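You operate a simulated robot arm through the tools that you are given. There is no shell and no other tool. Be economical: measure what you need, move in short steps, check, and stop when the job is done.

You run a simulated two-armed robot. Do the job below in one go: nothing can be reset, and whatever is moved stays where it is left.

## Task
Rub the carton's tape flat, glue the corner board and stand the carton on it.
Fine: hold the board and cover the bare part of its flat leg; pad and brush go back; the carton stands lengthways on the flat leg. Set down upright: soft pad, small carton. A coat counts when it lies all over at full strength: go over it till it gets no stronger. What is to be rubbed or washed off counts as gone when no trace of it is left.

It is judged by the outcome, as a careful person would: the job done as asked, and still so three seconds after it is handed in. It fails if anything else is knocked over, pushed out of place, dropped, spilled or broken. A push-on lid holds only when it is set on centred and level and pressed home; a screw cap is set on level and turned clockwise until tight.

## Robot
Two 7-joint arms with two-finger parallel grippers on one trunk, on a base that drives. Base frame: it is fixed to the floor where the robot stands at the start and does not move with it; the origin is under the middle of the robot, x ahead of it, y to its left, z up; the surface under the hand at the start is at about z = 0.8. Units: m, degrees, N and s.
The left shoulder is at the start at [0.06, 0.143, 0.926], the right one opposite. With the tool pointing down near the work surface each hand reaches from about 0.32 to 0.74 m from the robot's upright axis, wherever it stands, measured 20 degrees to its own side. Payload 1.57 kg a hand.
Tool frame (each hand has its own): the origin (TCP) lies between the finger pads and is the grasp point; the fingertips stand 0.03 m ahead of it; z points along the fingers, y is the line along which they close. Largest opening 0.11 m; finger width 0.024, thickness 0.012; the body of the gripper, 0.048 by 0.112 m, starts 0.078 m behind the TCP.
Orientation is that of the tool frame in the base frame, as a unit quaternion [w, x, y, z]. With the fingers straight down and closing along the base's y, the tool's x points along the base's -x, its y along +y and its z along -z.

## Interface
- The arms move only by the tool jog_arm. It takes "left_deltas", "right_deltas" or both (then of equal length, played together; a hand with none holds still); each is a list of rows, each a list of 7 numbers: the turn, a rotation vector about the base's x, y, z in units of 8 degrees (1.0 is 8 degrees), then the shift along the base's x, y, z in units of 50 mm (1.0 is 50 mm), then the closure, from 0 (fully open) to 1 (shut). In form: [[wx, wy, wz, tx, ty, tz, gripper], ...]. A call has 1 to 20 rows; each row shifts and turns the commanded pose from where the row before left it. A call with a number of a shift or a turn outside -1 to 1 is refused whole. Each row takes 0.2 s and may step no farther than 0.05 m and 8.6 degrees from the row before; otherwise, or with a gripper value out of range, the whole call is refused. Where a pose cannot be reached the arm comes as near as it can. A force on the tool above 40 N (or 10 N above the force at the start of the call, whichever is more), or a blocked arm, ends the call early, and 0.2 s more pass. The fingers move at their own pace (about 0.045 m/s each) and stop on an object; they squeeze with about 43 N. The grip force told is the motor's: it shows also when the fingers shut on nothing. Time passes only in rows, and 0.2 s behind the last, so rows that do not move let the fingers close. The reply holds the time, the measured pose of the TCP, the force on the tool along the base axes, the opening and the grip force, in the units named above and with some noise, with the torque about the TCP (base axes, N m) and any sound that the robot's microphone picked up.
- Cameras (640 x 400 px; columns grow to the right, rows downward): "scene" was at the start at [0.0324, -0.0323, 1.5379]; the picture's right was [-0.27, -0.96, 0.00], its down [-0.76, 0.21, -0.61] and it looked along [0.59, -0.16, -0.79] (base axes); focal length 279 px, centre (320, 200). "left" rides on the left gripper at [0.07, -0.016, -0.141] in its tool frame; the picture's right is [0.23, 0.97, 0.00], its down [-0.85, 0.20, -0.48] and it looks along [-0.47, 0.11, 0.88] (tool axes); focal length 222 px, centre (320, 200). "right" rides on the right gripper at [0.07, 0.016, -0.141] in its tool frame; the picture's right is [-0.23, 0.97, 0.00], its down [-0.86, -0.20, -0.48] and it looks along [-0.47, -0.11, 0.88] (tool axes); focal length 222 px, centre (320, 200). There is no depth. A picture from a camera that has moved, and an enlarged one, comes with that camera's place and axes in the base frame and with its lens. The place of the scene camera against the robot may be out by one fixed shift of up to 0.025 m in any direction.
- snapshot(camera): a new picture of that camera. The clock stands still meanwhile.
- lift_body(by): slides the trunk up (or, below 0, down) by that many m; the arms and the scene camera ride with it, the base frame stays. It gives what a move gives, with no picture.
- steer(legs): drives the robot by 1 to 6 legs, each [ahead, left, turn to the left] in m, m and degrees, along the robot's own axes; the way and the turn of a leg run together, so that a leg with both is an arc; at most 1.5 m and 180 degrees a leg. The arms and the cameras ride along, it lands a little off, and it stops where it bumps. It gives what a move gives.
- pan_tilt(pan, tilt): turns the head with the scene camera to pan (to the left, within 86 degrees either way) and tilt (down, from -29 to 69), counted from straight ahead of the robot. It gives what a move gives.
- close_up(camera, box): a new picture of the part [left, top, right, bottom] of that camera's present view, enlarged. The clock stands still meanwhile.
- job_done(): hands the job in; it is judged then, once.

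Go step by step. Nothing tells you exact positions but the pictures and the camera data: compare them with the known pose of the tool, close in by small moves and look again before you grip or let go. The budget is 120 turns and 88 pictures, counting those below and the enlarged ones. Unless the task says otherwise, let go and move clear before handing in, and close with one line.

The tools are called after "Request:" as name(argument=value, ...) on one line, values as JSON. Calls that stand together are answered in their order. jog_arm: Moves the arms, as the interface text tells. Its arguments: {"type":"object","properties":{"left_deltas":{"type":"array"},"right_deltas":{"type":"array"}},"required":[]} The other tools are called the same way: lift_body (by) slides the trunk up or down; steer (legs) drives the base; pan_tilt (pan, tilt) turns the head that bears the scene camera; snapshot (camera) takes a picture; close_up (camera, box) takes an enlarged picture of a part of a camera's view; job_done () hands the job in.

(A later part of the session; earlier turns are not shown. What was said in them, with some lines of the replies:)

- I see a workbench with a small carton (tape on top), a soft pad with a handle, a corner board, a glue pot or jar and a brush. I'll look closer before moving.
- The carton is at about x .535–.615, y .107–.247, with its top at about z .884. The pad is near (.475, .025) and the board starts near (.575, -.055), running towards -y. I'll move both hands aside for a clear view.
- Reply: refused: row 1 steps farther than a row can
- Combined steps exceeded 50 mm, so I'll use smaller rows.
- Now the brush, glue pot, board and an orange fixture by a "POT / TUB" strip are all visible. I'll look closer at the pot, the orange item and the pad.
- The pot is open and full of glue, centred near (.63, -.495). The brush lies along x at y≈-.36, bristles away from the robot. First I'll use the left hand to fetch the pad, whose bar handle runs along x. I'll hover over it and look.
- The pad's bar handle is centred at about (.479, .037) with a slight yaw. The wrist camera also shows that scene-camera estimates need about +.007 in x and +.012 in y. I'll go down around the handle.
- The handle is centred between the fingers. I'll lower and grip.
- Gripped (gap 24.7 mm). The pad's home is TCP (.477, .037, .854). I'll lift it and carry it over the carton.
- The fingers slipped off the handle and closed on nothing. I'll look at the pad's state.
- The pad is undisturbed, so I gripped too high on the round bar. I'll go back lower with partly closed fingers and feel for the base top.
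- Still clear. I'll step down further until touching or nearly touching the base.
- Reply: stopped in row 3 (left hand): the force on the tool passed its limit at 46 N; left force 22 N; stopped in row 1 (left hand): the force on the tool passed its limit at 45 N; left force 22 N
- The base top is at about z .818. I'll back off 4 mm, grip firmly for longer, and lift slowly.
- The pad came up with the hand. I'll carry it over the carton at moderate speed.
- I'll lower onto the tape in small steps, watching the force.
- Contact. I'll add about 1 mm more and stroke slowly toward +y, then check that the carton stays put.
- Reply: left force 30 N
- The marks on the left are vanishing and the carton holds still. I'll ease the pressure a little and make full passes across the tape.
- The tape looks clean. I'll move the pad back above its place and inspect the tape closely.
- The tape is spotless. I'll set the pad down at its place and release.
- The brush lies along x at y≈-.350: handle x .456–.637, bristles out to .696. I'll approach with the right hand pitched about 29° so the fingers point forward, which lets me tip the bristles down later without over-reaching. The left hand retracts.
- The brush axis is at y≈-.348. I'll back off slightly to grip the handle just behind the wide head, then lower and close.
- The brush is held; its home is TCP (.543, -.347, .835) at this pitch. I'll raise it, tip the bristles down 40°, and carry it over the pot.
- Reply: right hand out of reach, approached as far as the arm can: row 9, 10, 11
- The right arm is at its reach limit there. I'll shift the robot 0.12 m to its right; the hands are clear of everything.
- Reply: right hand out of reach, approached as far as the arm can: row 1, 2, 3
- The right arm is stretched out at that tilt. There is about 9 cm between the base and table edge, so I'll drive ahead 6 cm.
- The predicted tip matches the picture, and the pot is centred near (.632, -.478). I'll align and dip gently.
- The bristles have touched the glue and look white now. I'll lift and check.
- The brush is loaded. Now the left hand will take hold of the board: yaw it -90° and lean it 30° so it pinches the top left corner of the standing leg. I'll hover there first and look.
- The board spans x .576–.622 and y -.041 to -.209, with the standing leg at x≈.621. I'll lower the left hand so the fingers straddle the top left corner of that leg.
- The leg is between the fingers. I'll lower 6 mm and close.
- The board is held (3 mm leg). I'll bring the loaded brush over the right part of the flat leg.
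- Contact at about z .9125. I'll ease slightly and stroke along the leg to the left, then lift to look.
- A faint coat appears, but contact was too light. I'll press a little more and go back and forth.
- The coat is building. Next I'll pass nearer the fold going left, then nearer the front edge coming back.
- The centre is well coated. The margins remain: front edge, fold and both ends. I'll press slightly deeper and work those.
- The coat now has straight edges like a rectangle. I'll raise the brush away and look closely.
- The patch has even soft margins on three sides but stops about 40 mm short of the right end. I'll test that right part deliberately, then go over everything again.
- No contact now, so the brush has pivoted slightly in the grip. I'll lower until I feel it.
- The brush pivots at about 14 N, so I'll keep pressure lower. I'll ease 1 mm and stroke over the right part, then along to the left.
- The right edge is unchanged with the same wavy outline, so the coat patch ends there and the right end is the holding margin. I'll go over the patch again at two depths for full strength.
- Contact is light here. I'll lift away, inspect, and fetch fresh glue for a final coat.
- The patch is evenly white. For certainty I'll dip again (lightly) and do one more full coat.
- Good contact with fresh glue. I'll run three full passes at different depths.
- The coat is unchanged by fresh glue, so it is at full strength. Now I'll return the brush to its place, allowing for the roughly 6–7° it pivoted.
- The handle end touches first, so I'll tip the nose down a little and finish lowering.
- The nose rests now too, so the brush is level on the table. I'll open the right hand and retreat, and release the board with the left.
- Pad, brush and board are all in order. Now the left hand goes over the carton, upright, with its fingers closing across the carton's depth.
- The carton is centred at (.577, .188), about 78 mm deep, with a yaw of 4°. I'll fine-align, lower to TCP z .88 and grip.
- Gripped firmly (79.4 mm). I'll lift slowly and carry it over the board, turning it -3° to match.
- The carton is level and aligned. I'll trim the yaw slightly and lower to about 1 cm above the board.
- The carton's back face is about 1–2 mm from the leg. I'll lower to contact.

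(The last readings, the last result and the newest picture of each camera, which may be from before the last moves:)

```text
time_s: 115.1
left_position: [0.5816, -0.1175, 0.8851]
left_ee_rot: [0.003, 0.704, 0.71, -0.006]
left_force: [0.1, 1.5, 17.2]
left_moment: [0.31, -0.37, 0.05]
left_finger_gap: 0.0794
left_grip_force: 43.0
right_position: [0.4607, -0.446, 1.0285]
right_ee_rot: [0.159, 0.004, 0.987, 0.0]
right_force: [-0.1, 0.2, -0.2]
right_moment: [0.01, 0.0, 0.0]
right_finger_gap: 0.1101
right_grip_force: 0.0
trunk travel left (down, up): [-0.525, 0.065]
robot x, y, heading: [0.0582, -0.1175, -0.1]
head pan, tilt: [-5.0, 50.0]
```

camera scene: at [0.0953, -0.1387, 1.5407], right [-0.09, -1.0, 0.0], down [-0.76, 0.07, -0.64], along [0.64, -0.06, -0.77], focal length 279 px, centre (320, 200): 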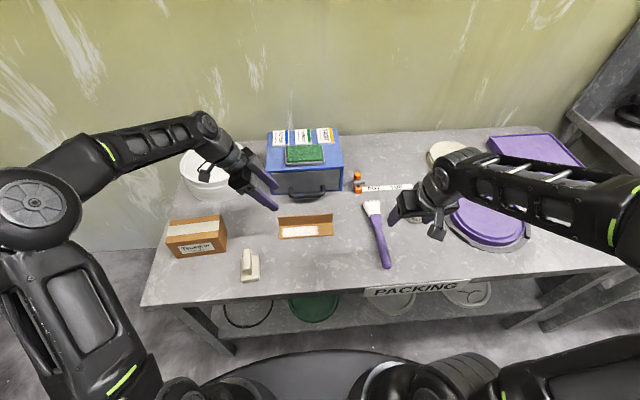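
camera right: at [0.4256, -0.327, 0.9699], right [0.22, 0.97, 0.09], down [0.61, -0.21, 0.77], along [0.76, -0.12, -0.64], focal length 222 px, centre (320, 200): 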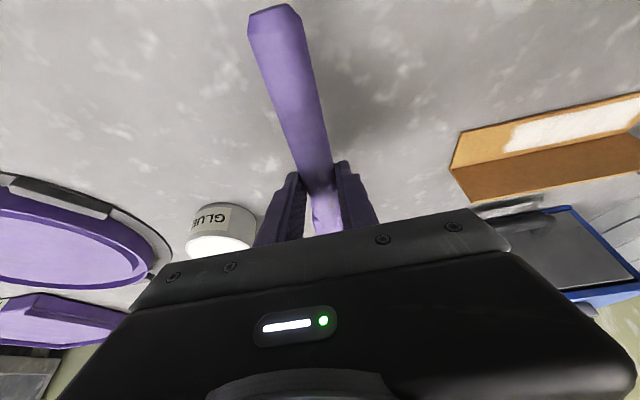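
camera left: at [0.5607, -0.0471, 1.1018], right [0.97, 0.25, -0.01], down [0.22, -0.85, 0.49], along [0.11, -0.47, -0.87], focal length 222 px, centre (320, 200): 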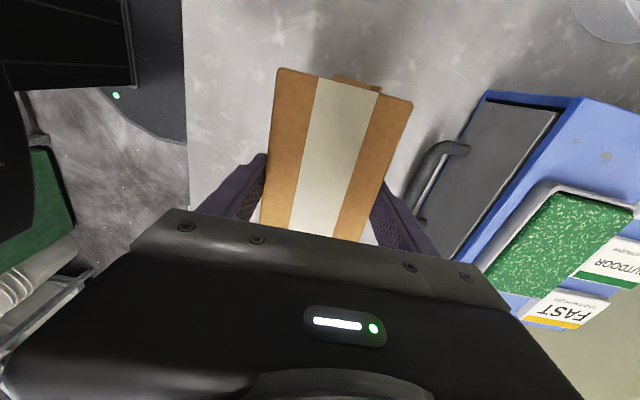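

Seated at 17 N. I'll hold a moment, ease off, and open the fingers just a little to see whether it stands.

Request:
jog_arm(left_deltas=[[0, 0, 0, 0, 0, 0, 1], [0, 0, 0, 0, 0, 0, 1], [0, 0, 0, 0, 0, 0, 1], [0, 0, 0, 0, 0, 0, 1], [0, 0, 0, 0, 0, 0.02, 1], [0, 0, 0, 0, 0, 0, 0.3], [0, 0, 0, 0, 0, 0, 0.24], [0, 0, 0, 0, 0, 0, 0.24], [0, 0, 0, 0, 0, 0, 0.24], [0, 0, 0, 0, 0, 0, 0.24]])

Request:
close_up(camera="scene", box=[255, 170, 365, 245])

```text
time_s: 117.3
left_position: [0.5804, -0.1162, 0.8844]
left_ee_rot: [0.002, 0.704, 0.71, -0.007]
left_force: [-0.3, 0.4, -0.3]
left_moment: [0.03, 0.0, 0.0]
left_finger_gap: 0.0836
left_grip_force: 0.1
right_position: [0.4617, -0.4456, 1.0282]
right_ee_rot: [0.159, 0.005, 0.987, -0.001]
right_force: [0.0, 0.8, -0.8]
right_moment: [-0.02, -0.03, 0.0]
right_finger_gap: 0.11
right_grip_force: 0.1
trunk travel left (down, up): [-0.525, 0.065]
robot x, y, heading: [0.0605, -0.1222, -0.0]
head pan, tilt: [-5.0, 50.0]
```

```text
5.33 times, centred on (310, 208) of scene
camera zoom: at [0.0969, -0.1383, 1.5407], right [-0.09, -1.0, 0.0], down [-0.76, 0.07, -0.64], along [0.64, -0.06, -0.77], focal length 1489 px, centre (373, 160)
```

zoom: 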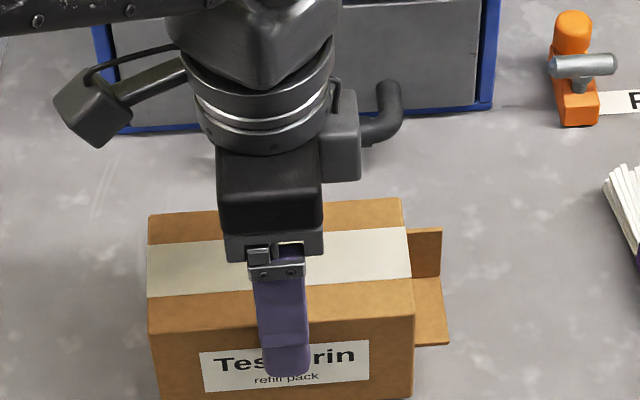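

It stands by itself with no load on the fingers. I'll open wider, then rise clear.

Request:
jog_arm(left_deltas=[[0, 0, 0, 0, 0, 0, 0.1], [0, 0, 0, 0, 0, 0, 0.05], [0, 0, 0, 0, 0, 0, 0.05], [0, 0, 0, 0, 0, 0.2, 0.05], [0, 0, 0, 0, 0, 0.4, 0.05], [0, 0, 0, 0, 0, 0.7, 0], [0, 0, 0, 0, 0, 0.8, 0], [0, 0, 0, -0.3, 0.4, 0.6, 0], [0, 0, 0, -0.4, 0.7, 0.1, 0], [0, 0, 0, -0.4, 0.7, 0, 0], [0, 0, 0, -0.4, 0.7, 0, 0], [0, 0, 0, -0.4, 0.7, 0, 0], [0, 0, 0, 0, 0, 0, 0], [0, 0, 0, 0, 0, 0, 0], [0, 0, 0, 0, 0, 0, 0], [0, 0, 0, 0, 0, 0, 0], [0, 0, 0, 0, 0, 0, 0]])

Request:
snapshot(camera="scene")

Request:
close_up(camera="scene", box=[235, 170, 400, 275])

```text
time_s: 120.9
left_position: [0.4864, 0.0422, 1.0262]
left_ee_rot: [0.002, 0.704, 0.71, -0.005]
left_force: [0.0, -0.5, 0.1]
left_moment: [0.03, -0.01, 0.04]
left_finger_gap: 0.1097
left_grip_force: 0.0
right_position: [0.4608, -0.4444, 1.028]
right_ee_rot: [0.159, 0.004, 0.987, -0.001]
right_force: [0.4, -0.3, 0.0]
right_moment: [0.0, -0.05, 0.0]
right_finger_gap: 0.1101
right_grip_force: 0.1
trunk travel left (down, up): [-0.525, 0.065]
robot x, y, heading: [0.0593, -0.1186, 0.1]
head pan, tilt: [-5.0, 50.0]
```

```text
8 pictures are left
camera scene: at [0.0968, -0.1382, 1.5407], right [-0.09, -1.0, 0.0], down [-0.76, 0.07, -0.64], along [0.64, -0.06, -0.77], focal length 279 px, centre (320, 200)
```

scene: 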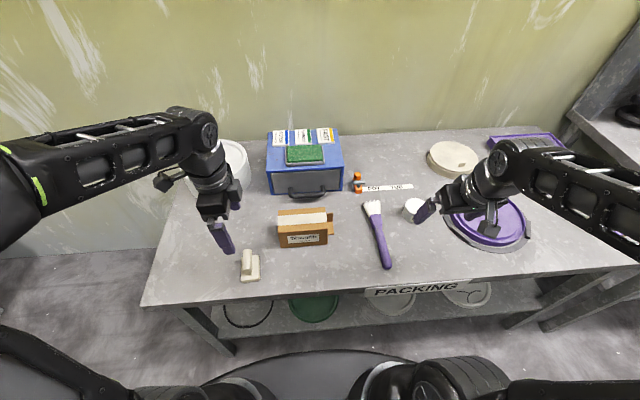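

```text
3.81 times, centred on (318, 222) of scene
camera zoom: at [0.0968, -0.1382, 1.5407], right [-0.09, -1.0, 0.0], down [-0.76, 0.07, -0.64], along [0.64, -0.06, -0.77], focal length 1064 px, centre (330, 114)
```

zoom: 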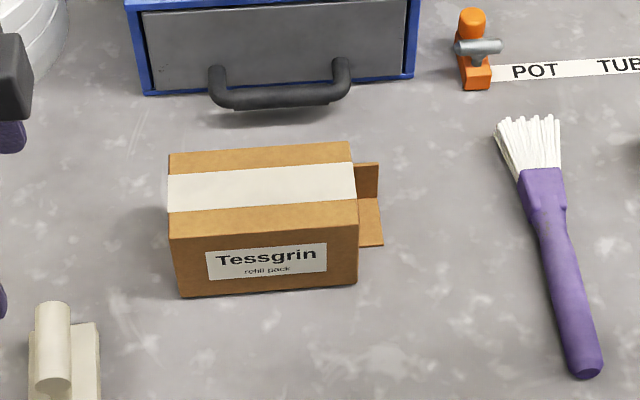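

The carton stands level on the glued leg and stayed put after release. The pad and brush are back in their places, and both hands are clear, so I'll hand it in.

Request:
job_done()

```text
The job is handed in.
```

The job is handed in: the tape is rubbed clean, the board's leg is glued, and the carton stands lengthways on it. Glue would not take on roughly the last 40 mm at the right end; I took that as the holding margin, and the carton sits over the coated part. The pad and brush are back in their places.
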